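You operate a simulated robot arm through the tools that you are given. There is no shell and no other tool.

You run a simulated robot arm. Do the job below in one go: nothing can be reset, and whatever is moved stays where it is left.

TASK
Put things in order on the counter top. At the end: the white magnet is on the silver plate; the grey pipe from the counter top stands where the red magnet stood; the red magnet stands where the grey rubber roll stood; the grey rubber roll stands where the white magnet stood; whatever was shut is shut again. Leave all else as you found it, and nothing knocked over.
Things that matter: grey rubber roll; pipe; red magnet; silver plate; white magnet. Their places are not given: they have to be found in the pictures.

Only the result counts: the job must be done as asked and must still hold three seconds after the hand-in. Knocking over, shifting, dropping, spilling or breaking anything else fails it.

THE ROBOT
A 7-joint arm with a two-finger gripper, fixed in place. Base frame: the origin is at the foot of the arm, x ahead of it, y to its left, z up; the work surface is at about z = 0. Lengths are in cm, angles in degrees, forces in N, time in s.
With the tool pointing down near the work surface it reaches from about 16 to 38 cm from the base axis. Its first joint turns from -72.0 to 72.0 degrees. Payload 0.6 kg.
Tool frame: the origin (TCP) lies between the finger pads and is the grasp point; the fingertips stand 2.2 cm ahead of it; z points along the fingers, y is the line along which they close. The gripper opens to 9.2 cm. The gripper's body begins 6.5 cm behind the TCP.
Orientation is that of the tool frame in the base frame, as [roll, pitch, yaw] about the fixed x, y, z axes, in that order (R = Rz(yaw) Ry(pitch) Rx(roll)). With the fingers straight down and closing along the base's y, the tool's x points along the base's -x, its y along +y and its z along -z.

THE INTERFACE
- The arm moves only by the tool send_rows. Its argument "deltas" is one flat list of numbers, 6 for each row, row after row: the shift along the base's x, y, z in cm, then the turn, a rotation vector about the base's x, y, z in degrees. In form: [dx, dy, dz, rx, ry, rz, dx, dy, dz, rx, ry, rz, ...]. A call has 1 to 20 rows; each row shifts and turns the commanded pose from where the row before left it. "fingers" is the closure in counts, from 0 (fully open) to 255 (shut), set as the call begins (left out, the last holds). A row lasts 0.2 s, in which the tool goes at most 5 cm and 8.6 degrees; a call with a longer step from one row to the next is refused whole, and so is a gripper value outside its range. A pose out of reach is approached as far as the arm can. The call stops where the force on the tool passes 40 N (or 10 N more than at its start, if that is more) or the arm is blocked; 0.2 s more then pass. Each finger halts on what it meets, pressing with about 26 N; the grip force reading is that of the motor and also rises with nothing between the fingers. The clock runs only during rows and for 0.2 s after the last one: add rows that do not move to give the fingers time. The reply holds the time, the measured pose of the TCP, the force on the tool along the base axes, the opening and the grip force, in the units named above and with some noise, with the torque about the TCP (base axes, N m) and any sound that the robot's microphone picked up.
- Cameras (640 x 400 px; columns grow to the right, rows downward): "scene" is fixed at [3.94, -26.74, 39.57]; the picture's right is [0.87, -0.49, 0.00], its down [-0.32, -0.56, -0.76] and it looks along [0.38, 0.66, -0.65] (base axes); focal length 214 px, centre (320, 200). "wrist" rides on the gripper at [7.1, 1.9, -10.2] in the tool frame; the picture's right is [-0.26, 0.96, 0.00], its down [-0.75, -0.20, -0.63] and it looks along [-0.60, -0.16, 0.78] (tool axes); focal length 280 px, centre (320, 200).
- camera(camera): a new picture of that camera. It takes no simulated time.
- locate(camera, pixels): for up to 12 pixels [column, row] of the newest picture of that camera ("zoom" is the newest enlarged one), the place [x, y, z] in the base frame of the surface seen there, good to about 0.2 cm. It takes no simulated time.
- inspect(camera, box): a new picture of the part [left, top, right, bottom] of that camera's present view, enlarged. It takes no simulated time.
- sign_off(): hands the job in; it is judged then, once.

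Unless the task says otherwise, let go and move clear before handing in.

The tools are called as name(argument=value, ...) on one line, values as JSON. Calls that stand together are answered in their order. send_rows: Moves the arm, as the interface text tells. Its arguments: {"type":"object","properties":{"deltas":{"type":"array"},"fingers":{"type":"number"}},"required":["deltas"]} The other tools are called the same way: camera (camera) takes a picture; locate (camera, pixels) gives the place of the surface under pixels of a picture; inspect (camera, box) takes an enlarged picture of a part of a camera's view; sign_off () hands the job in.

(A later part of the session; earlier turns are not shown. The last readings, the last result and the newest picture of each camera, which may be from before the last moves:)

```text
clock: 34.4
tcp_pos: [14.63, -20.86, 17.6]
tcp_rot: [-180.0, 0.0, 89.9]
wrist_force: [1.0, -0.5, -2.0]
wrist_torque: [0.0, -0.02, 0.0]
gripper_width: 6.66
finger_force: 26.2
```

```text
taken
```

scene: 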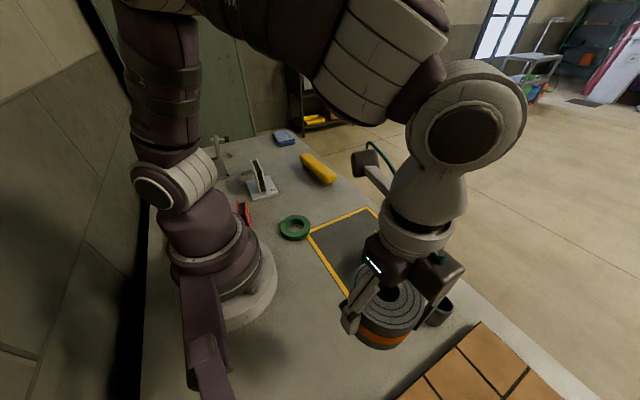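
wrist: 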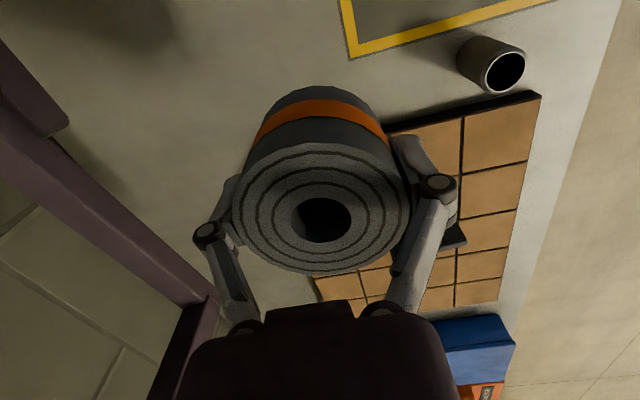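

The roll hangs upright over the target, and pipe and board are clear. I'll lower to about 1 cm above the surface.

send_rows(deltas=[0, 0, -2.5, 0, 0, 0, 0, 0, -2.5, 0, 0, 0, 0, 0, -2.5, 0, 0, 0, 0, 0, -2.5, 0, 0, 0, 0, 0, -2, 0, 0, 0, 0, 0, -1.2, 0, 0, 0, 0, 0, 0, 0, 0, 0])

inspect(camera="scene", box=[300, 280, 480, 400])

camera(camera="wrist")

```text
clock: 36.0
tcp_pos: [14.76, -20.94, 4.43]
tcp_rot: [-179.9, 0.0, 90.0]
wrist_force: [1.0, -0.1, -1.7]
wrist_torque: [0.01, -0.03, 0.01]
gripper_width: 6.64
finger_force: 26.1
```

```text
3.33 times, centred on (390, 340) of scene
```

zoom: 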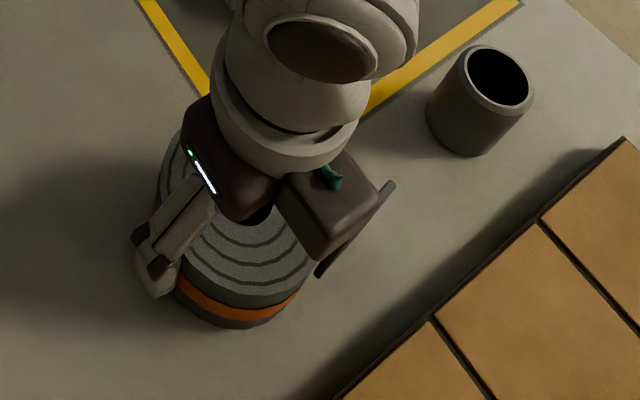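

```text
taken
```

wrist: 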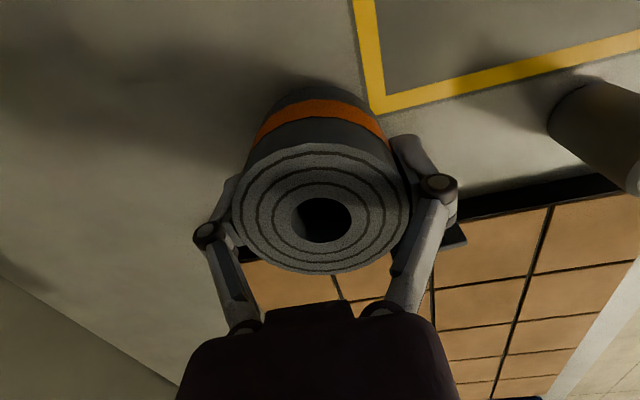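

Everything is clear on the way down. I'll lower in small steps until it touches.

send_rows(deltas=[0, 0, -0.4, 0, 0, 0, 0, 0, -0.25, 0, 0, 0, 0, 0, 0, 0, 0, 0])

send_rows(deltas=[0, 0, -0.12, 0, 0, 0, 0, 0, 0, 0, 0, 0])

```text
clock: 36.8
tcp_pos: [14.66, -20.95, 3.73]
tcp_rot: [-179.9, 0.1, 89.9]
wrist_force: [0.6, 0.2, -1.3]
wrist_torque: [-0.03, 0.0, 0.0]
gripper_width: 6.66
finger_force: 26.3
```

```text
clock: 37.4
tcp_pos: [14.66, -20.86, 3.6]
tcp_rot: [180.0, 0.0, 90.0]
wrist_force: [0.5, 0.4, -1.8]
wrist_torque: [-0.03, -0.05, -0.01]
gripper_width: 6.63
finger_force: 25.6
```

No contact yet at 3.60, so I'll go a bit lower.

send_rows(deltas=[0, 0, -0.08, 0, 0, 0, 0, 0, 0, 0, 0, 0])

```text
clock: 38.0
tcp_pos: [14.66, -20.85, 3.65]
tcp_rot: [-180.0, 0.0, 90.1]
wrist_force: [-2.1, 1.2, 13.8]
wrist_torque: [-0.06, 0.18, -0.06]
gripper_width: 6.67
finger_force: 25.8
```

Contact is made (13.8 N). I'll open and check.

send_rows(deltas=[0, 0, 0.03, 0, 0, 0, 0, 0, 0, 0, 0, 0, 0, 0, 0, 0, 0, 0, 0, 0, 0, 0, 0, 0], fingers=0)

send_rows(deltas=[0, 0, 1, 0, 0, 0, 0, 0, 2, 0, 0, 0, 0, 0, 2.5, 0, 0, 0, 0, 0, 2.5, 0, 0, 0, 0, 0, 2.5, 0, 0, 0, 0, 0, 2.5, 0, 0, 0, 0, 0, 2.5, 0, 0, 0, 0, 0, 0, 0, 0, 0], fingers=0)

camera(camera="wrist")

camera(camera="scene")

```text
clock: 39.0
tcp_pos: [14.72, -20.8, 3.45]
tcp_rot: [180.0, 0.0, 89.9]
wrist_force: [0.6, -0.2, -0.4]
wrist_torque: [-0.01, 0.02, -0.03]
gripper_width: 9.23
finger_force: 0.0
```

```text
clock: 40.8
tcp_pos: [14.6, -20.85, 18.95]
tcp_rot: [-180.0, -0.1, 90.0]
wrist_force: [0.3, -0.3, 0.4]
wrist_torque: [-0.02, 0.03, 0.0]
gripper_width: 9.22
finger_force: 0.1
```

```text
taken
```

wrist: 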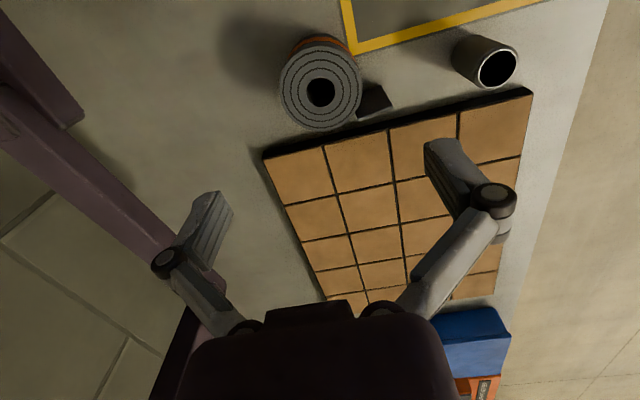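

```text
taken
```

scene: 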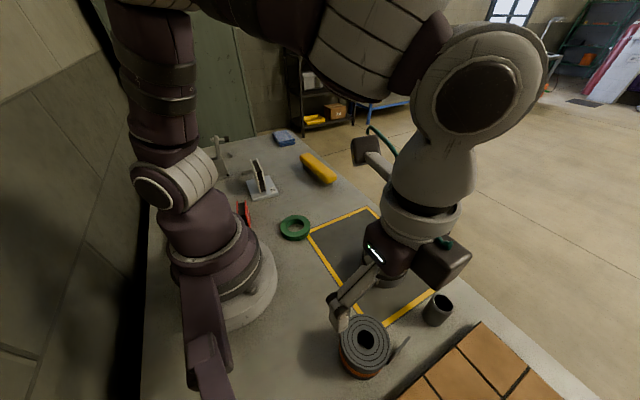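

The roll stands in the white magnet's old place. Before I reach close to the arm's foot for the red magnet, I'll check the roll's position and the size of the arm's base.

locate(camera="scene", pixels=[[240, 235], [225, 210], [255, 250], [215, 250], [200, 240], [245, 275], [262, 290], [230, 225], [240, 260], [210, 200], [190, 180], [210, 175]])

locate(camera="wrist", pixels=[[282, 85], [360, 85], [320, 55], [320, 125], [305, 90], [336, 90], [485, 60], [497, 68], [516, 60], [480, 75], [490, 88], [505, 48]])

inspect(camera="scene", box=[140, 140, 300, 320])

```text
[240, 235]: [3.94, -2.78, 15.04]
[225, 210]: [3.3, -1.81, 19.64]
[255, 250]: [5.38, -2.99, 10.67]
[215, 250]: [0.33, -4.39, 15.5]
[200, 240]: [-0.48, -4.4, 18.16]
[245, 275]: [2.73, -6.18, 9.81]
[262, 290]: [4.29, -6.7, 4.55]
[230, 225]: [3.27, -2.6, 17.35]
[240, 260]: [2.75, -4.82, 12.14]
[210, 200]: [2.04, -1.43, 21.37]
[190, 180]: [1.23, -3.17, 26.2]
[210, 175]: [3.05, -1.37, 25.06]
```

```text
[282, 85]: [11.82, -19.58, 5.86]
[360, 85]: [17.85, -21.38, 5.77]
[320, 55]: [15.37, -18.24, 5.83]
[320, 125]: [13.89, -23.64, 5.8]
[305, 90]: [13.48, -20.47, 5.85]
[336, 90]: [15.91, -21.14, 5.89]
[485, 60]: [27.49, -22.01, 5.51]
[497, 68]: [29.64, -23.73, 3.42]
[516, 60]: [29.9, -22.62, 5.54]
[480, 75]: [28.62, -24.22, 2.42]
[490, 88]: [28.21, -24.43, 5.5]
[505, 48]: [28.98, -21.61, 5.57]
```

```text
2.22 times, centred on (220, 230) of scene
```

zoom: 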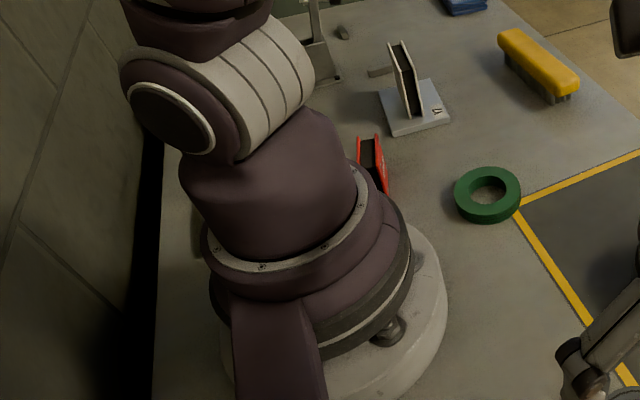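

The roll's centre is (14.7,−20.7), which matches. The arm's base is slim (r≈4.8 at z 15), so there's room for the gripper near the red magnet. The pipe's centre refines to (28.6,−23.0). I'll swing over to above the red magnet with the fingers turned to its axis.

send_rows(deltas=[2.11, 1.68, 0, 0, 0, 8.345, 1.9, 1.93, 0, 0, 0, 8.345, 1.64, 2.13, 0, 0, 0, 8.345, 1.35, 2.31, 0, 0, 0, 8.345, 1.07, 2.45, 0, 0, 0, 8.345, 0.75, 2.53, 0, 0, 0, 8.345, 0.42, 2.59, 0, 0, 0, 8.345, 0.12, 2.59, 0, 0, 0, 8.345, -0.22, 2.56, 0, 0, 0, 8.345, -0.52, 2.48, 0, 0, 0, 8.345, -0.83, 2.35, 0, 0, 0, 8.345, -1.09, 2.2, 0, 0, 0, 8.345, -1.34, 2.01, 0, 0, 0, 8.345, -1.55, 1.78, 0, 0, 0, 8.345, -1.74, 1.53, 0, 0, 0, 8.345, -1.88, 1.25, 0, 0, 0, 8.345, -1.98, 0.97, 0, 0, 0, 8.345, -2.04, 0.68, 0, 0, 0, 8.345, -2.05, 0.37, 0, 0, 0, 8.345, -2.02, 0.08, 0, 0, 0, 8.345], fingers=0)

camera(camera="wrist")

camera(camera="scene")

```text
clock: 45.0
tcp_pos: [6.65, 15.8, 19.19]
tcp_rot: [-179.9, -0.1, -102.8]
wrist_force: [-0.1, -0.1, 1.0]
wrist_torque: [-0.01, 0.02, -0.01]
gripper_width: 9.2
finger_force: 0.1
```

```text
taken
```

wrist: 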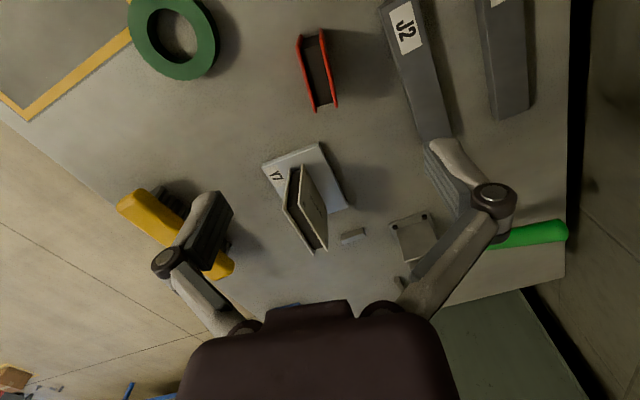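

```text
taken
```

scene: 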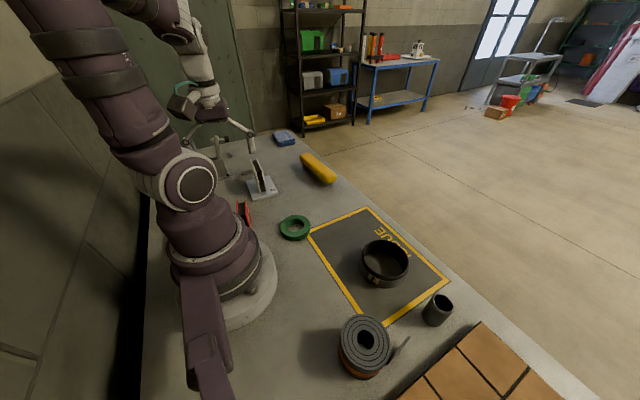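

The red magnet is seen at (318,72), lined up with the fingers in the same way as the white one was. I'll re-measure its corners from here.

inspect(camera="wrist", box=[270, 10, 370, 130])

```text
3.33 times, centred on (320, 70) of wrist
```

zoom: 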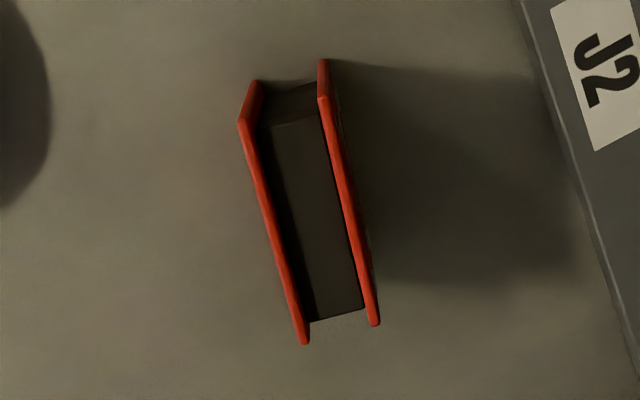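

locate(camera="zoom", pixels=[[242, 125], [304, 340], [324, 102], [375, 322], [275, 235], [350, 215], [293, 130], [335, 300]])

```text
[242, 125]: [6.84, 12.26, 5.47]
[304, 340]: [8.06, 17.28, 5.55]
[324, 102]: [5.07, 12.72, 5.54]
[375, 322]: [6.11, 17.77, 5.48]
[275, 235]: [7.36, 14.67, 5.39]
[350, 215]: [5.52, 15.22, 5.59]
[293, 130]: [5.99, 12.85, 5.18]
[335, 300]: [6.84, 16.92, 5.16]
```

The centre is (6.52,15.0), consistent with before. I'll close the fingers part way to about 5 cm, to stay clear of the J2 bar, and go down part way.

send_rows(deltas=[0, 0, 0, 0, 0, 0, 0, 0, -2, 0, 0, 0, 0, 0, -2, 0, 0, 0, 0, 0, -2, 0, 0, 0, 0, 0, -2, 0, 0, 0, 0, 0, -1.2, 0, 0, 0, 0, 0, 0, 0, 0, 0], fingers=110)

camera(camera="wrist")

inspect(camera="scene", box=[180, 100, 300, 240])

```text
clock: 46.6
tcp_pos: [6.76, 15.68, 9.81]
tcp_rot: [-179.9, -0.1, -102.9]
wrist_force: [0.3, -1.2, -0.9]
wrist_torque: [0.0, -0.04, 0.0]
gripper_width: 5.21
finger_force: 0.1
```

```text
taken
```

wrist: 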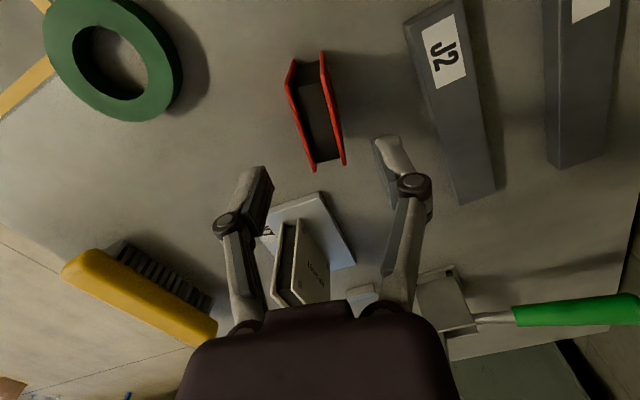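

```text
2.86 times, centred on (240, 170) of scene
```

zoom: 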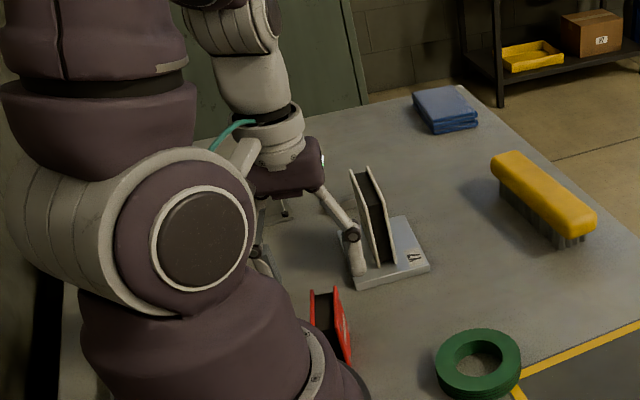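

The readings are steady and nothing is close. I'll go down to z≈3.6 and close.

send_rows(deltas=[-0.05, 0, -1.5, 0, 0, 0, 0, 0, -1.5, 0, 0, 0, 0, 0, -1.5, 0, 0, 0, 0, 0, -1.6, 0, 0, 0, 0, 0, 0, 0, 0, 0])

camera(camera="wrist")

inspect(camera="scene", box=[180, 100, 300, 240])

```text
clock: 47.8
tcp_pos: [6.65, 15.9, 3.75]
tcp_rot: [180.0, 0.0, -103.1]
wrist_force: [0.7, 0.9, 0.3]
wrist_torque: [0.01, 0.0, 0.0]
gripper_width: 5.23
finger_force: 0.1
```

```text
taken
```

wrist: 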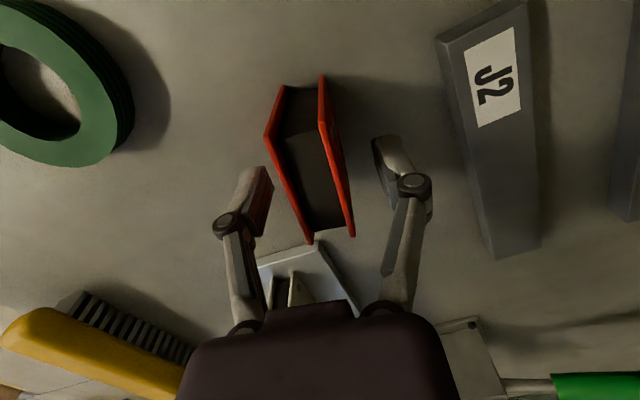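

```text
2.86 times, centred on (240, 170) of scene
```

zoom: 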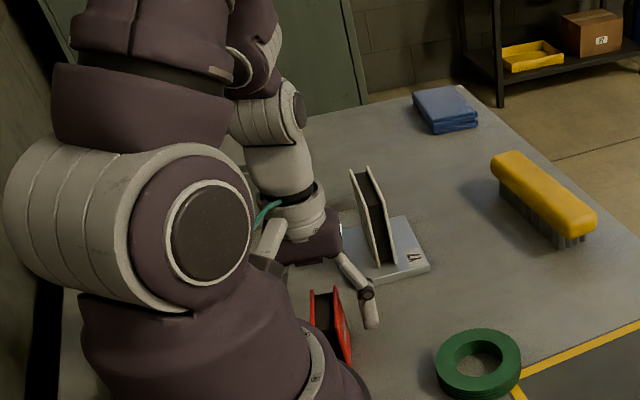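

The magnet sits between the fingers and the arm reached the pose without contact. I'll close now.

send_rows(deltas=[0, 0, 0, 0, 0, 0, 0, 0, 0, 0, 0, 0, 0, 0, 0, 0, 0, 0, 0, 0, 0, 0, 0, 0, 0, 0, 0, 0, 0, 0], fingers=255)

send_rows(deltas=[0, 0, 0.4, 0, 0, 0, 0, 0, 0.6, 0, 0, 0, 0, 0, 1, 0, 0, 0, 0, 0, 0, 0, 0, 0])

camera(camera="wrist")

```text
clock: 49.0
tcp_pos: [6.8, 15.99, 3.87]
tcp_rot: [179.9, 0.1, -103.0]
wrist_force: [-0.7, 0.4, 0.3]
wrist_torque: [0.02, -0.01, 0.03]
gripper_width: 2.16
finger_force: 25.7
```

```text
clock: 50.0
tcp_pos: [6.81, 15.68, 5.75]
tcp_rot: [-180.0, 0.1, -103.0]
wrist_force: [0.4, 0.2, -1.5]
wrist_torque: [0.02, -0.01, 0.01]
gripper_width: 2.15
finger_force: 26.1
```

```text
taken
```

wrist: 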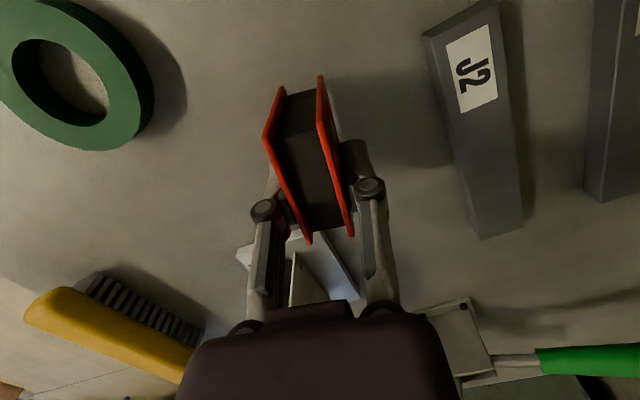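

The red magnet is held (width 2.15). I'll raise it and carry it to the roll's old spot. Its centre must land at (30.4,3.1), so the TCP goes to (31.1,3.1) with the tool back at zero turn.

send_rows(deltas=[0, 0, 2, 0, 0, 0, 0, 0, 2.5, 0, 0, 0, 0, 0, 2.5, 0, 0, 0, 0, 0, 2.5, 0, 0, 0, 0, 0, 2.5, 0, 0, 0, 0, 0, 0, 0, 0, 0])

send_rows(deltas=[2.435, -1.26, 0, 0, 0, -7.69, 2.435, -1.26, 0, 0, 0, -7.69, 2.435, -1.26, 0, 0, 0, -7.69, 2.435, -1.26, 0, 0, 0, -7.69, 2.435, -1.26, 0, 0, 0, -7.69, 2.435, -1.26, 0, 0, 0, -7.69, 2.435, -1.26, 0, 0, 0, -7.69, 2.435, -1.26, 0, 0, 0, -7.69, 2.435, -1.26, 0, 0, 0, -7.69, 2.435, -1.26, 0, 0, 0, -7.69, 0, 0, 0, 0, 0, 0])

camera(camera="wrist")

camera(camera="scene")

```text
clock: 51.4
tcp_pos: [6.58, 15.64, 17.72]
tcp_rot: [180.0, 0.0, -103.0]
wrist_force: [0.5, 0.1, -2.0]
wrist_torque: [0.0, -0.02, -0.03]
gripper_width: 2.17
finger_force: 25.6
```

```text
clock: 53.8
tcp_pos: [31.11, 2.99, 17.64]
tcp_rot: [-180.0, 0.0, 179.9]
wrist_force: [0.9, 0.0, -1.3]
wrist_torque: [-0.03, -0.04, -0.01]
gripper_width: 2.19
finger_force: 25.5
```

```text
taken
```

wrist: 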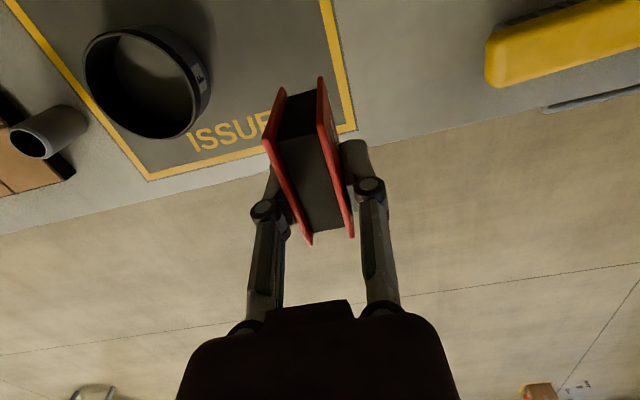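

```text
taken
```

scene: 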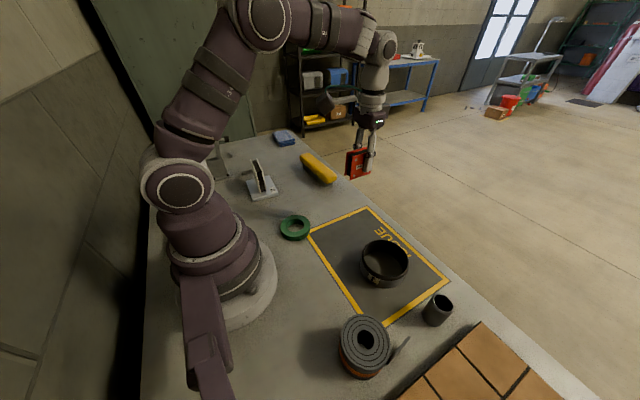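

It's above the roll's old spot and clear all round. I'll lower to about 1 cm above contact.

send_rows(deltas=[0, 0, -2.5, 0, 0, 0, 0, 0, -2.5, 0, 0, 0, 0, 0, -2.5, 0, 0, 0, 0, 0, -2.5, 0, 0, 0, 0, 0, -2, 0, 0, 0, 0, 0, -0.8, 0, 0, 0, 0, 0, 0, 0, 0, 0])

send_rows(deltas=[0, 0, -0.5, 0, 0, 0, 0, 0, -0.3, 0, 0, 0, 0, 0, 0, 0, 0, 0])

inspect(camera="scene", box=[300, 150, 420, 250])

```text
clock: 55.4
tcp_pos: [31.18, 3.09, 4.93]
tcp_rot: [-180.0, 0.1, -179.9]
wrist_force: [-0.7, 0.2, -1.1]
wrist_torque: [0.0, -0.02, 0.0]
gripper_width: 2.17
finger_force: 26.6
```

```text
clock: 56.2
tcp_pos: [31.21, 3.21, 4.06]
tcp_rot: [-180.0, 0.0, -179.9]
wrist_force: [0.8, 0.1, -2.2]
wrist_torque: [-0.05, -0.05, -0.01]
gripper_width: 2.17
finger_force: 25.9
```

```text
4.00 times, centred on (360, 200) of scene
```

zoom: 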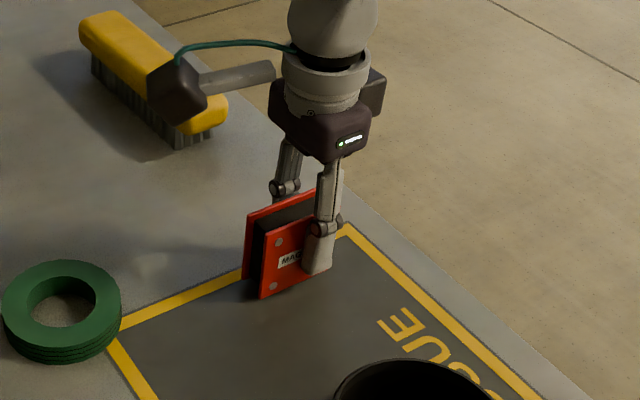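

The magnet is close to the surface and not touching yet. I'll take small steps down.

send_rows(deltas=[0, 0, -0.12, 0, 0, 0, 0, 0, 0, 0, 0, 0])

send_rows(deltas=[0, 0, -0.08, 0, 0, 0, 0, 0, 0, 0, 0, 0])

```text
clock: 56.8
tcp_pos: [31.23, 3.15, 4.0]
tcp_rot: [179.9, 0.0, -180.0]
wrist_force: [0.9, -0.1, -2.4]
wrist_torque: [-0.01, -0.03, 0.0]
gripper_width: 2.15
finger_force: 26.2
```

```text
clock: 57.4
tcp_pos: [31.2, 3.03, 3.82]
tcp_rot: [-180.0, -0.1, -179.9]
wrist_force: [-0.8, 0.3, -2.0]
wrist_torque: [0.0, 0.0, -0.01]
gripper_width: 2.16
finger_force: 26.1
```

Still hanging at 3.82, so one more small step.

send_rows(deltas=[0, 0, -0.07, 0, 0, 0, 0, 0, 0, 0, 0, 0])

```text
clock: 58.0
tcp_pos: [31.21, 3.15, 3.86]
tcp_rot: [179.9, 0.0, -179.9]
wrist_force: [-0.4, -0.2, -2.7]
wrist_torque: [0.0, -0.03, -0.04]
gripper_width: 2.16
finger_force: 25.9
```

send_rows(deltas=[0, 0, -0.07, 0, 0, 0, 0, 0, 0, 0, 0, 0])

```text
clock: 58.6
tcp_pos: [31.16, 3.12, 3.92]
tcp_rot: [179.9, 0.0, -179.9]
wrist_force: [-0.5, -0.2, -2.4]
wrist_torque: [0.03, -0.03, 0.0]
gripper_width: 2.16
finger_force: 25.9
```

No contact yet, and the position reading is noisy by about 0.1. I'll keep stepping down until the force shows.

send_rows(deltas=[0, 0, -0.06, 0, 0, 0, 0, 0, 0, 0, 0, 0])

```text
clock: 59.2
tcp_pos: [31.26, 3.14, 3.93]
tcp_rot: [180.0, 0.0, -179.9]
wrist_force: [-1.3, 1.0, 6.8]
wrist_torque: [-0.04, 0.32, 0.02]
gripper_width: 2.15
finger_force: 25.7
```

Contact is made (6.8 N upward). I'll open the fingers and look.

send_rows(deltas=[0, 0, 0, 0, 0, 0, 0, 0, 0, 0, 0, 0, 0, 0, 0, 0, 0, 0, 0, 0, 0, 0, 0, 0, 0, 0, 0, 0, 0, 0], fingers=0)

inspect(camera="scene", box=[300, 150, 420, 250])

send_rows(deltas=[0, 0, 1.5, 0, 0, 0, 0, 0, 2.5, 0, 0, 0, 0, 0, 2.5, 0, 0, 0, 0, 0, 2.5, 0, 0, 0, 0, 0, 2.5, 0, 0, 0, 0, 0, 2.5, 0, 0, 0, 0, 0, 0, 0, 0, 0])

camera(camera="wrist")

```text
clock: 60.4
tcp_pos: [31.09, 3.15, 3.8]
tcp_rot: [180.0, 0.0, -179.9]
wrist_force: [-0.5, -0.8, -0.8]
wrist_torque: [0.01, -0.04, 0.01]
gripper_width: 9.18
finger_force: 0.1
```

```text
4.00 times, centred on (360, 200) of scene
```

zoom: 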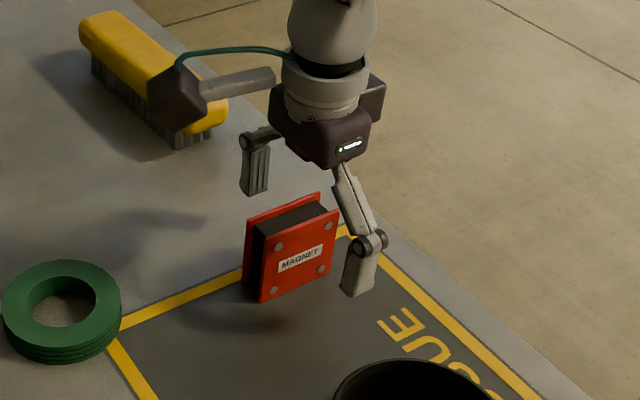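

```text
clock: 62.0
tcp_pos: [31.07, 3.09, 17.82]
tcp_rot: [179.9, 0.0, -179.9]
wrist_force: [-0.4, 0.3, -0.5]
wrist_torque: [0.0, -0.05, 0.01]
gripper_width: 9.21
finger_force: 0.1
```

```text
taken
```

wrist: 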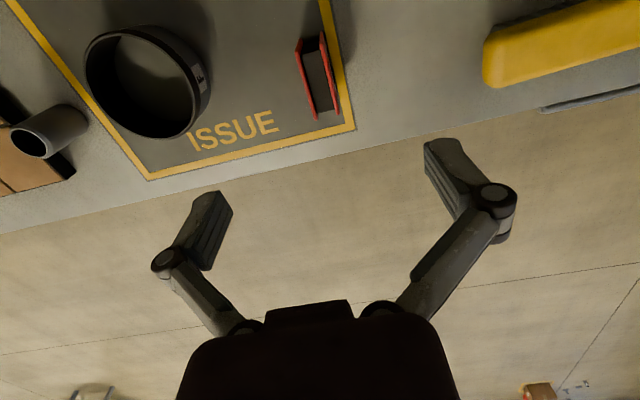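

The red magnet stands upright on the roll's old spot. I'll verify its position, then travel to above the pipe at (28.6,−23.0) with a −60° turn and the fingers half closed.

locate(camera="wrist", pixels=[[296, 45], [326, 40], [313, 120], [339, 108], [318, 75], [325, 105]])

send_rows(deltas=[-0.227, -2.373, -0.345, 0, 0, -5.455, -0.227, -2.373, -0.345, 0, 0, -5.455, -0.227, -2.373, -0.345, 0, 0, -5.455, -0.227, -2.373, -0.345, 0, 0, -5.455, -0.227, -2.373, -0.345, 0, 0, -5.455, -0.227, -2.373, -0.345, 0, 0, -5.455, -0.227, -2.373, -0.345, 0, 0, -5.455, -0.227, -2.373, -0.345, 0, 0, -5.455, -0.227, -2.373, -0.345, 0, 0, -5.455, -0.227, -2.373, -0.345, 0, 0, -5.455, -0.227, -2.373, -0.345, 0, 0, -5.455, 0, 0, 0, 0, 0, 0], fingers=110)

camera(camera="wrist")

camera(camera="scene")

```text
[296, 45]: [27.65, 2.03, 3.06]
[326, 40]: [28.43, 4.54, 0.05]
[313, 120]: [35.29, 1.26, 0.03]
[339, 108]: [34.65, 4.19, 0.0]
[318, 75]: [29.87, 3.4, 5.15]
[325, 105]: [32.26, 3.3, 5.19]
```

```text
clock: 64.6
tcp_pos: [28.55, -23.0, 13.82]
tcp_rot: [-180.0, 0.0, 120.0]
wrist_force: [1.0, -0.3, 0.0]
wrist_torque: [-0.03, 0.02, -0.02]
gripper_width: 5.22
finger_force: 0.0
```

```text
taken
```

wrist: 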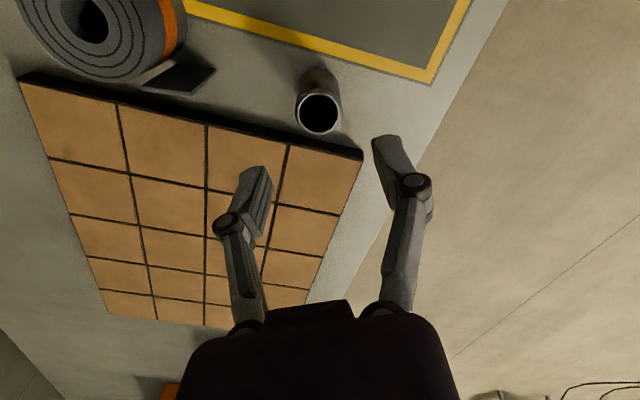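

```text
taken
```

scene: 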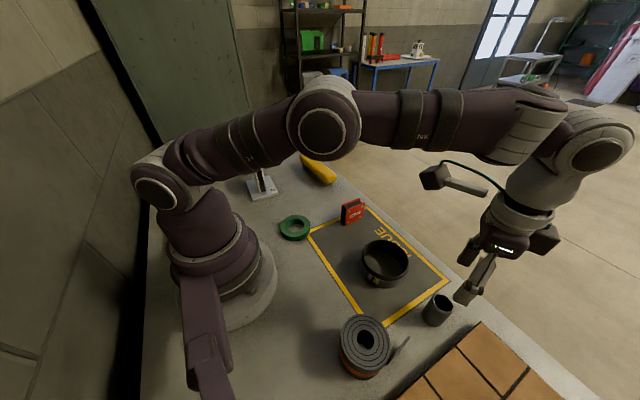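

The arm reached the pose above the pipe, whose rim is centred at (319,114). I'll measure its rim from here.

inspect(camera="wrist", box=[270, 50, 370, 150])

locate(camera="wrist", pixels=[[298, 114], [340, 113], [319, 94], [319, 133], [304, 100], [334, 100], [304, 128], [334, 128], [318, 72], [300, 80], [335, 80]])

```text
4.00 times, centred on (320, 100) of wrist
```

zoom: 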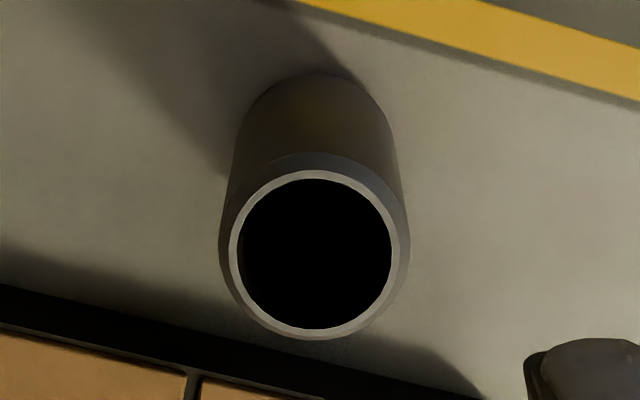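

```text
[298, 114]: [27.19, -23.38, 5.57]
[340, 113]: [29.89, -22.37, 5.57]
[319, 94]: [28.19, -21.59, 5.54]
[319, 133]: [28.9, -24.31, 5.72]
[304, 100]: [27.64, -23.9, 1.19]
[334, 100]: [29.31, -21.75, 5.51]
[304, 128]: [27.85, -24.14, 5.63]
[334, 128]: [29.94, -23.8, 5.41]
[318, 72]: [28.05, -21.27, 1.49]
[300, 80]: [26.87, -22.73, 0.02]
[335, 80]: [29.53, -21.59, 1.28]
```

The pipe's centre is (28.55,−22.93), right below the TCP. I'll go down to z≈3.8.

send_rows(deltas=[0, 0, -2, 0, 0, 0, 0, 0, -2, 0, 0, 0, 0, 0, -2, 0, 0, 0, 0, 0, -2, 0, 0, 0, 0, 0, -2, 0, 0, 0, 0, 0, 0, 0, 0, 0])

camera(camera="wrist")

inspect(camera="scene", box=[380, 220, 540, 340])

```text
clock: 66.0
tcp_pos: [28.56, -22.94, 4.04]
tcp_rot: [-179.9, 0.1, 120.1]
wrist_force: [0.1, -0.4, -0.3]
wrist_torque: [0.02, 0.0, 0.0]
gripper_width: 5.26
finger_force: 0.1
```

```text
taken
```

wrist: 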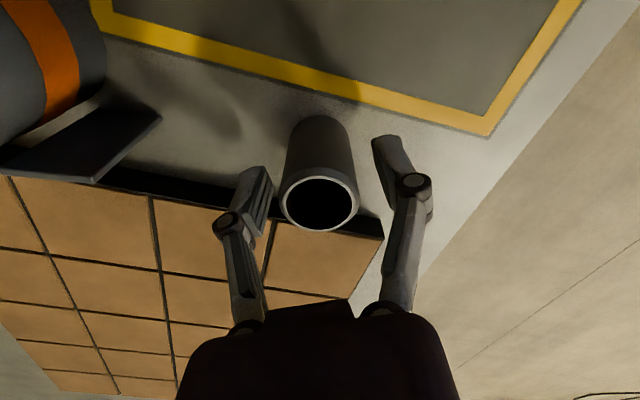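

```text
3.33 times, centred on (460, 280) of scene
```

zoom: 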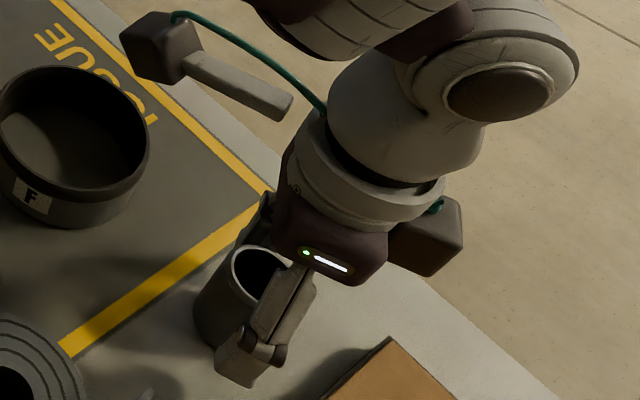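

The pipe is between the fingers. I'll close and lift gently.

send_rows(deltas=[0, 0, -0.2, 0, 0, 0, 0, 0, 0, 0, 0, 0])

send_rows(deltas=[0, 0, 0, 0, 0, 0, 0, 0, 0, 0, 0, 0, 0, 0, 0, 0, 0, 0, 0, 0, 0, 0, 0, 0, 0, 0, 0, 0, 0, 0], fingers=255)

send_rows(deltas=[0, 0, 0.4, 0, 0, 0, 0, 0, 0.6, 0, 0, 0, 0, 0, 1, 0, 0, 0, 0, 0, 0, 0, 0, 0])

camera(camera="wrist")

inspect(camera="scene", box=[380, 220, 540, 340])

```text
clock: 66.6
tcp_pos: [28.55, -23.08, 3.74]
tcp_rot: [180.0, 0.0, 120.1]
wrist_force: [-0.1, -0.4, -0.4]
wrist_torque: [-0.02, 0.0, -0.02]
gripper_width: 5.22
finger_force: 0.0
```

```text
clock: 67.8
tcp_pos: [28.62, -23.13, 3.81]
tcp_rot: [179.9, 0.1, 120.0]
wrist_force: [-1.2, 0.6, 4.7]
wrist_torque: [0.02, 0.07, 0.05]
gripper_width: 3.25
finger_force: 26.0
```

```text
clock: 68.8
tcp_pos: [28.51, -22.9, 5.89]
tcp_rot: [179.9, 0.0, 120.1]
wrist_force: [0.3, -0.7, -1.3]
wrist_torque: [-0.01, 0.02, 0.02]
gripper_width: 3.25
finger_force: 25.8
```

```text
taken
```

wrist: 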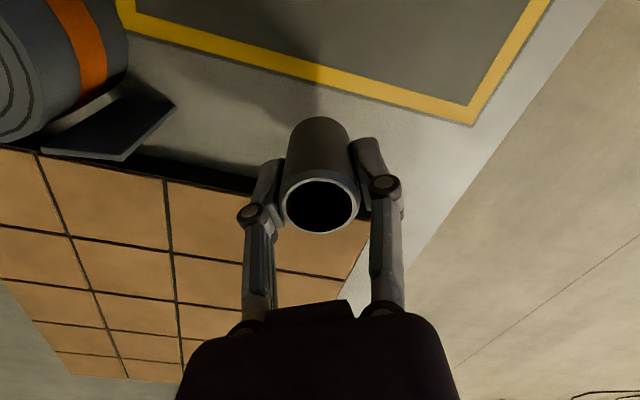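

```text
3.33 times, centred on (460, 280) of scene
```

zoom: 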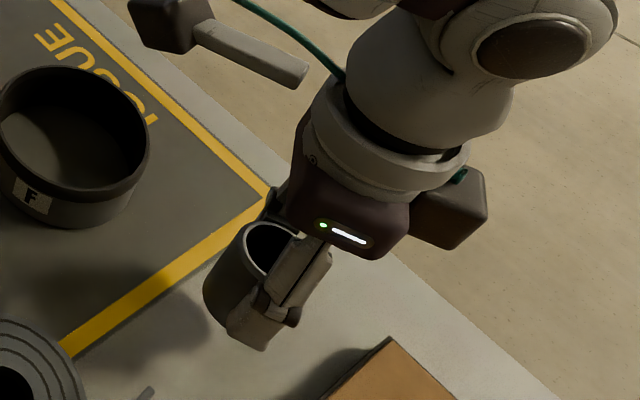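

The pipe is held (width 3.25) and off the surface. I'll raise it, swing round to the red magnet's old place (6.53,15.03), and stop at z≈18.

send_rows(deltas=[0, 0, 2, 0, 0, 0, 0, 0, 2, 0, 0, 0, 0, 0, 2, 0, 0, 0, 0, 0, 2, 0, 0, 0, 0, 0, 0, 0, 0, 0])

send_rows(deltas=[1.37, 4.11, 0.5, 0, 0, 7.5, 0.83, 4.1, 0.5, 0, 0, 7.5, 0.29, 4.03, 0.5, 0, 0, 7.5, -0.21, 3.9, 0.5, 0, 0, 7.5, -0.68, 3.72, 0.5, 0, 0, 7.5, -1.1, 3.46, 0.5, 0, 0, 7.5, -1.49, 3.17, 0.5, 0, 0, 7.5, -1.81, 2.83, 0.5, 0, 0, 7.5, -2.09, 2.47, 0, 0, 0, 7.5, -2.29, 2.08, 0, 0, 0, 7.5, -2.45, 1.68, 0, 0, 0, 7.5, -2.53, 1.27, 0, 0, 0, 7.5, -2.56, 0.87, 0, 0, 0, 7.5, -2.53, 0.47, 0, 0, 0, 7.5, -2.45, 0.1, 0, 0, 0, 7.5, -2.32, -0.25, 0, 0, 0, 7.5, 0, 0, 0, 0, 0, 0])

camera(camera="wrist")

camera(camera="scene")

```text
clock: 70.0
tcp_pos: [28.59, -23.01, 13.81]
tcp_rot: [180.0, 0.0, 120.0]
wrist_force: [1.2, 0.3, -0.2]
wrist_torque: [0.01, -0.02, 0.0]
gripper_width: 3.24
finger_force: 26.0
```

```text
clock: 73.6
tcp_pos: [6.52, 15.13, 17.83]
tcp_rot: [179.9, 0.1, -119.9]
wrist_force: [0.4, -0.3, -2.3]
wrist_torque: [0.03, 0.02, -0.03]
gripper_width: 3.23
finger_force: 25.8
```

```text
taken
```

wrist: 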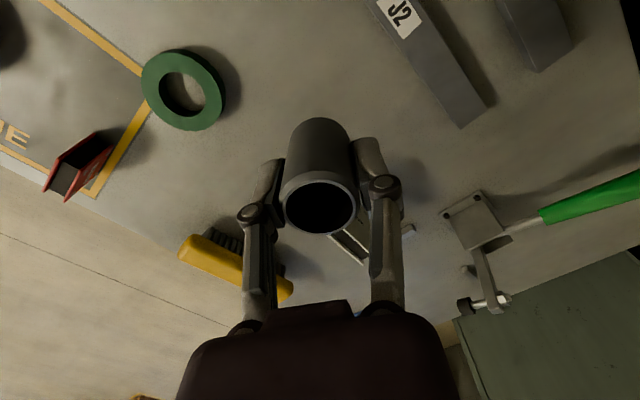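

```text
taken
```

scene: 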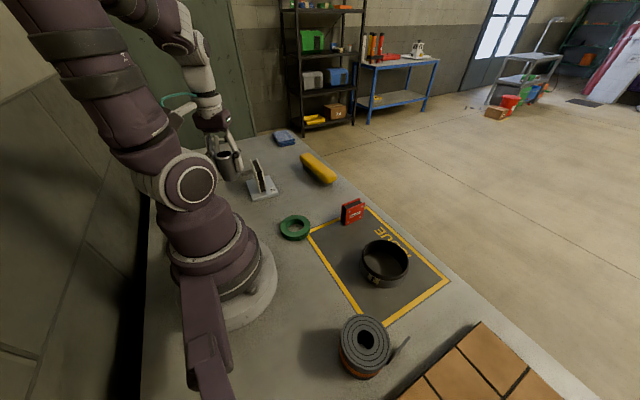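

The pipe is above the red magnet's old place, and the area below is free. I'll lower in stages and watch that the pose keeps to the command.

send_rows(deltas=[0, 0, -2, 0, 0, 0, 0, 0, -2, 0, 0, 0, 0, 0, -2, 0, 0, 0, 0, 0, -2, 0, 0, 0, 0, 0, 0, 0, 0, 0])

send_rows(deltas=[0, 0, -1.5, 0, 0, 0, 0, 0, -1.5, 0, 0, 0, 0, 0, -1.5, 0, 0, 0, 0, 0, -0.5, 0, 0, 0, 0, 0, 0, 0, 0, 0])

camera(camera="wrist")

inspect(camera="scene", box=[180, 100, 300, 240])

```text
clock: 74.8
tcp_pos: [6.57, 14.91, 9.74]
tcp_rot: [179.9, 0.1, -119.9]
wrist_force: [0.1, -0.1, -1.1]
wrist_torque: [0.0, 0.0, -0.01]
gripper_width: 3.25
finger_force: 26.0
```

```text
clock: 76.0
tcp_pos: [6.53, 14.96, 4.82]
tcp_rot: [179.9, 0.1, -119.9]
wrist_force: [-0.6, 0.0, -0.6]
wrist_torque: [-0.03, 0.0, -0.03]
gripper_width: 3.25
finger_force: 26.0
```

```text
taken
```

wrist: 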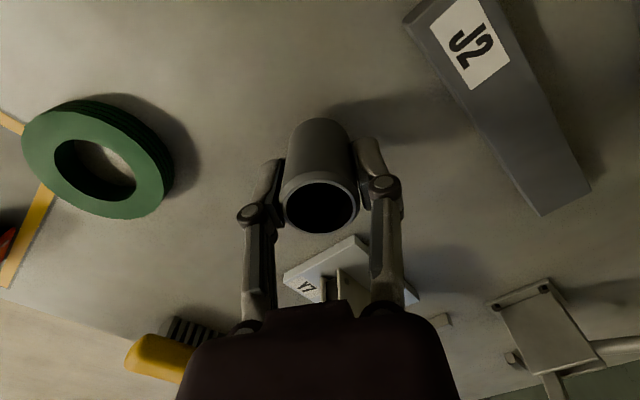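

```text
2.86 times, centred on (240, 170) of scene
```

zoom: 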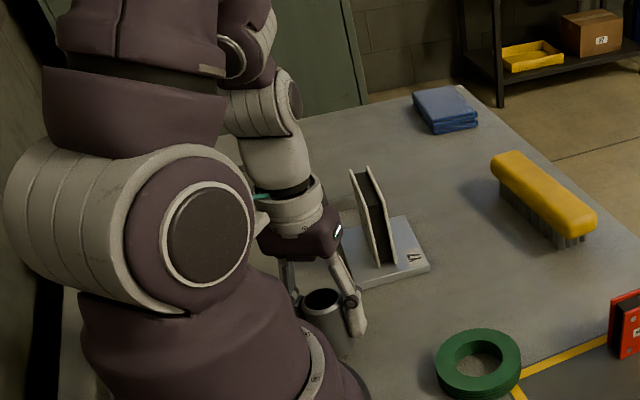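

The pose holds at (6.53,14.96) with no contact. I'll make the last bit in small steps.

send_rows(deltas=[0, 0, -0.5, 0, 0, 0, 0, 0, -0.3, 0, 0, 0, 0, 0, 0, 0, 0, 0])

send_rows(deltas=[0, 0, -0.1, 0, 0, 0, 0, 0, 0, 0, 0, 0])

```text
clock: 76.8
tcp_pos: [6.61, 15.0, 4.01]
tcp_rot: [179.9, 0.0, -119.9]
wrist_force: [0.0, -0.1, -0.7]
wrist_torque: [0.01, -0.01, 0.0]
gripper_width: 3.23
finger_force: 26.0
```

```text
clock: 77.4
tcp_pos: [6.57, 15.07, 3.85]
tcp_rot: [180.0, 0.0, -120.1]
wrist_force: [0.1, 0.1, -1.2]
wrist_torque: [0.01, -0.01, 0.0]
gripper_width: 3.25
finger_force: 24.9
```

No contact yet, so I'll go a little lower.

send_rows(deltas=[0, 0, -0.07, 0, 0, 0, 0, 0, 0, 0, 0, 0])

```text
clock: 78.0
tcp_pos: [6.57, 15.18, 3.85]
tcp_rot: [180.0, 0.0, -120.0]
wrist_force: [0.4, 0.5, -1.7]
wrist_torque: [-0.01, 0.0, 0.03]
gripper_width: 3.25
finger_force: 25.8
```

send_rows(deltas=[0, 0, -0.06, 0, 0, 0, 0, 0, 0, 0, 0, 0])

```text
clock: 78.6
tcp_pos: [6.54, 15.03, 3.89]
tcp_rot: [179.9, 0.0, -120.1]
wrist_force: [-0.2, -0.2, -1.3]
wrist_torque: [0.02, -0.02, 0.02]
gripper_width: 3.28
finger_force: 26.1
```

Still hanging, so I'll continue in small steps.

send_rows(deltas=[0, 0, -0.06, 0, 0, 0, 0, 0, 0, 0, 0, 0])

```text
clock: 79.2
tcp_pos: [6.5, 14.99, 3.68]
tcp_rot: [179.9, 0.0, -120.1]
wrist_force: [-0.6, -1.5, 16.9]
wrist_torque: [-0.02, 0.01, -0.01]
gripper_width: 3.25
finger_force: 25.9
```

Contact is made (16.9 N). I'll open to about 5 cm, then rise straight up.

send_rows(deltas=[0, 0, 0.04, 0, 0, 0, 0, 0, 0, 0, 0, 0, 0, 0, 0, 0, 0, 0, 0, 0, 0, 0, 0, 0], fingers=110)

inspect(camera="scene", box=[180, 100, 300, 240])

camera(camera="wrist")

```text
clock: 80.2
tcp_pos: [6.65, 14.91, 3.85]
tcp_rot: [180.0, 0.1, -120.0]
wrist_force: [-1.1, 0.2, 0.7]
wrist_torque: [-0.02, 0.02, 0.01]
gripper_width: 5.24
finger_force: 0.2
```

```text
2.86 times, centred on (240, 170) of scene
```

zoom: 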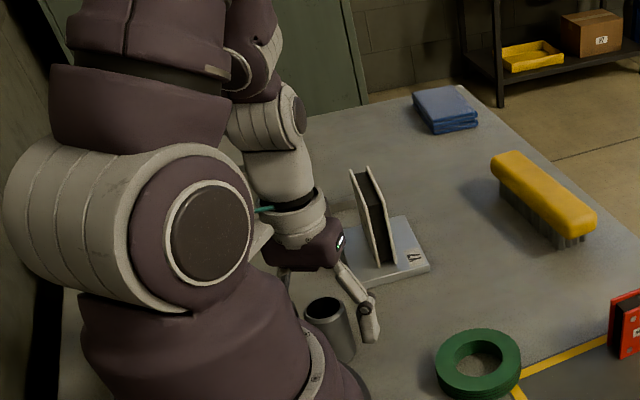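

```text
taken
```

wrist: 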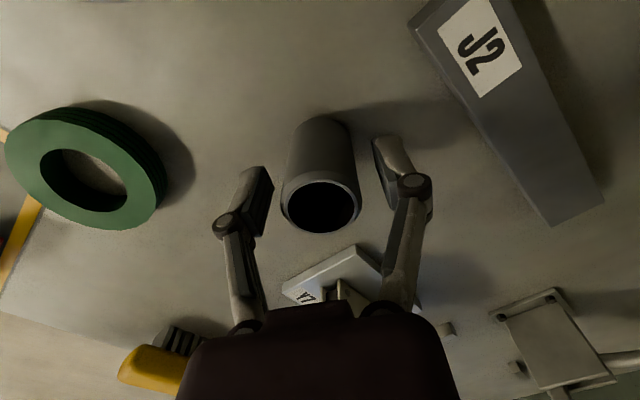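

The pipe is free and upright. I'll rise straight up and check its position.

send_rows(deltas=[0, 0, 1.5, 0, 0, 0, 0, 0, 2, 0, 0, 0, 0, 0, 2.5, 0, 0, 0, 0, 0, 2.5, 0, 0, 0, 0, 0, 2.5, 0, 0, 0, 0, 0, 2.5, 0, 0, 0, 0, 0, 0, 0, 0, 0])

camera(camera="wrist")

camera(camera="scene")

```text
clock: 81.8
tcp_pos: [6.5, 14.86, 17.33]
tcp_rot: [-180.0, 0.0, -120.0]
wrist_force: [-0.5, 0.6, 0.2]
wrist_torque: [0.01, 0.0, -0.04]
gripper_width: 5.25
finger_force: 0.0
```

```text
taken
```

wrist: 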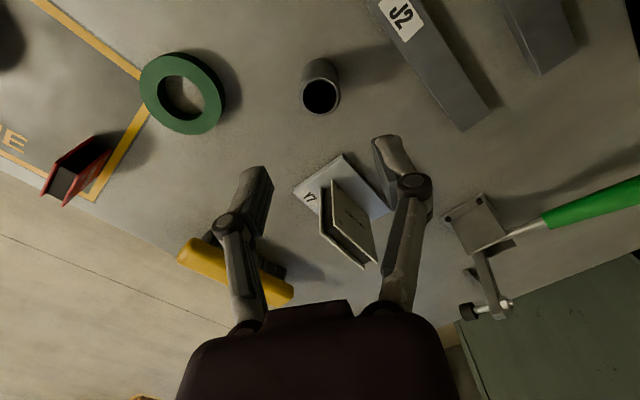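

```text
taken
```

scene: 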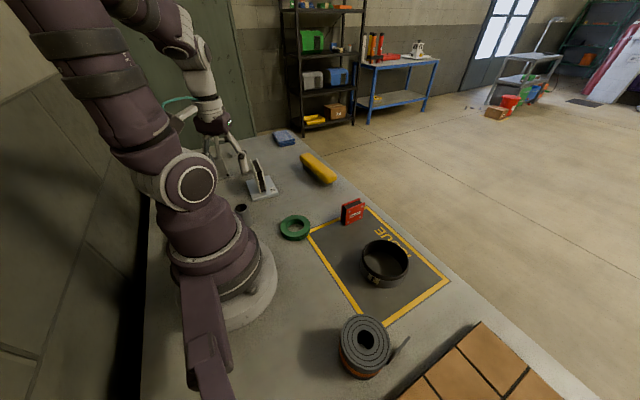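

All items look upright. I'll verify the pipe at (320,95), the red magnet, the roll, and the white magnet on the plate.

locate(camera="wrist", pixels=[[304, 96], [338, 94], [320, 79], [320, 112], [340, 215], [62, 180], [110, 140], [345, 165]])

locate(camera="scene", pixels=[[343, 207], [354, 203], [350, 203], [362, 203], [366, 340], [347, 338], [389, 340], [259, 163], [268, 180], [385, 262], [295, 227]])

inspect(camera="scene", box=[220, 140, 400, 260])

inspect(camera="scene", box=[300, 240, 480, 400])

```text
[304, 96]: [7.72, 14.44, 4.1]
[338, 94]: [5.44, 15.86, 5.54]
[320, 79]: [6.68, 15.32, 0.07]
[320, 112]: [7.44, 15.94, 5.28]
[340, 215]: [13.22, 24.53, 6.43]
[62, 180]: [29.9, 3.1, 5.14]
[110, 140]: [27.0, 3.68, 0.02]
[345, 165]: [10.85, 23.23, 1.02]
```

```text
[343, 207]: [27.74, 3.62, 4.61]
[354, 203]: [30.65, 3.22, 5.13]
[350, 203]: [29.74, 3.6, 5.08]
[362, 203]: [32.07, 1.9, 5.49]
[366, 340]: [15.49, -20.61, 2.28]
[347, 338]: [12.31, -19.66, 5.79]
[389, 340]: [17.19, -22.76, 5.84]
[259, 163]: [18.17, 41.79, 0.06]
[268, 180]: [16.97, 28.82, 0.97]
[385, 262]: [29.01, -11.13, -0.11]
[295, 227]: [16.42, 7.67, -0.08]
```

```text
3.33 times, centred on (310, 200) of scene
```

zoom: 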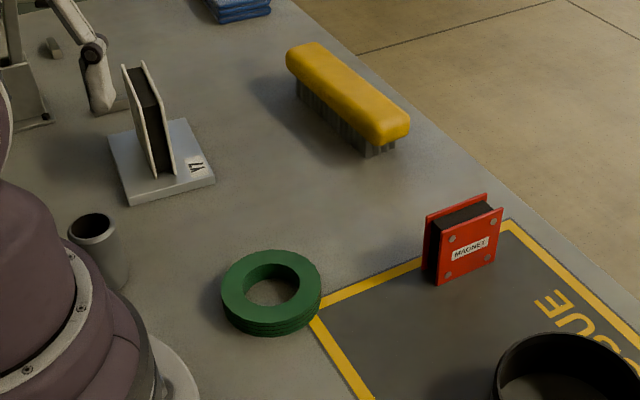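

```text
2.50 times, centred on (390, 320) of scene
```

zoom: 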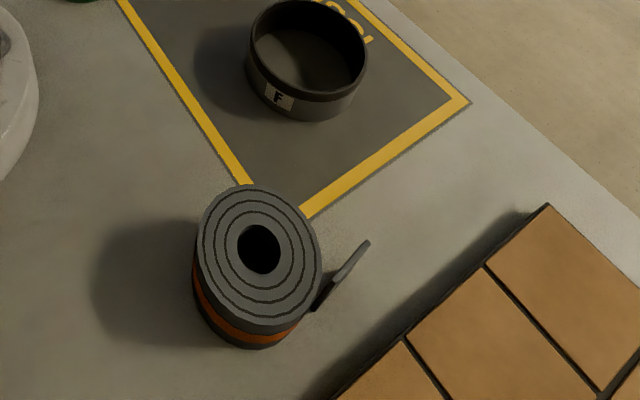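

All checks agree. The white magnet is upright on the silver plate, the pipe is at about (6.5,15.1), the red magnet at about (30.3,3.2), and the roll at about (14.7,−20.8). Bowl and ring haven't moved, and nothing was opened. I'll rise a little more before handing in.

send_rows(deltas=[0.5, 0.3, 1.5, 0, 0, 0, 0.5, 0.3, 1.5, 0, 0, 0, 0.5, 0.3, 1.5, 0, 0, 0, 0, 0, 0, 0, 0, 0, 0, 0, 0, 0, 0, 0])

camera(camera="scene")

```text
clock: 83.0
tcp_pos: [8.0, 15.78, 21.76]
tcp_rot: [-180.0, 0.0, -120.0]
wrist_force: [-0.9, -0.5, -0.7]
wrist_torque: [0.05, 0.0, 0.0]
gripper_width: 5.24
finger_force: 0.0
```

```text
taken
```

scene: 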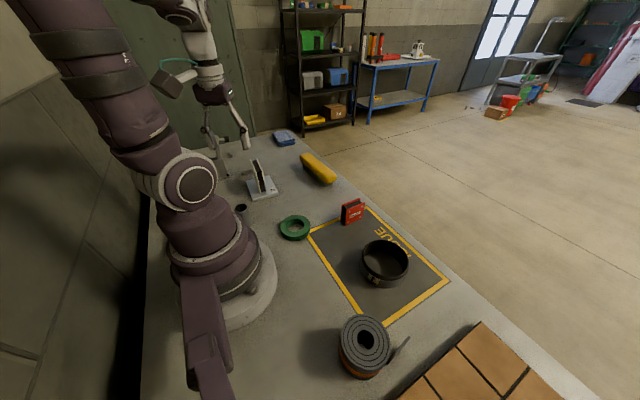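

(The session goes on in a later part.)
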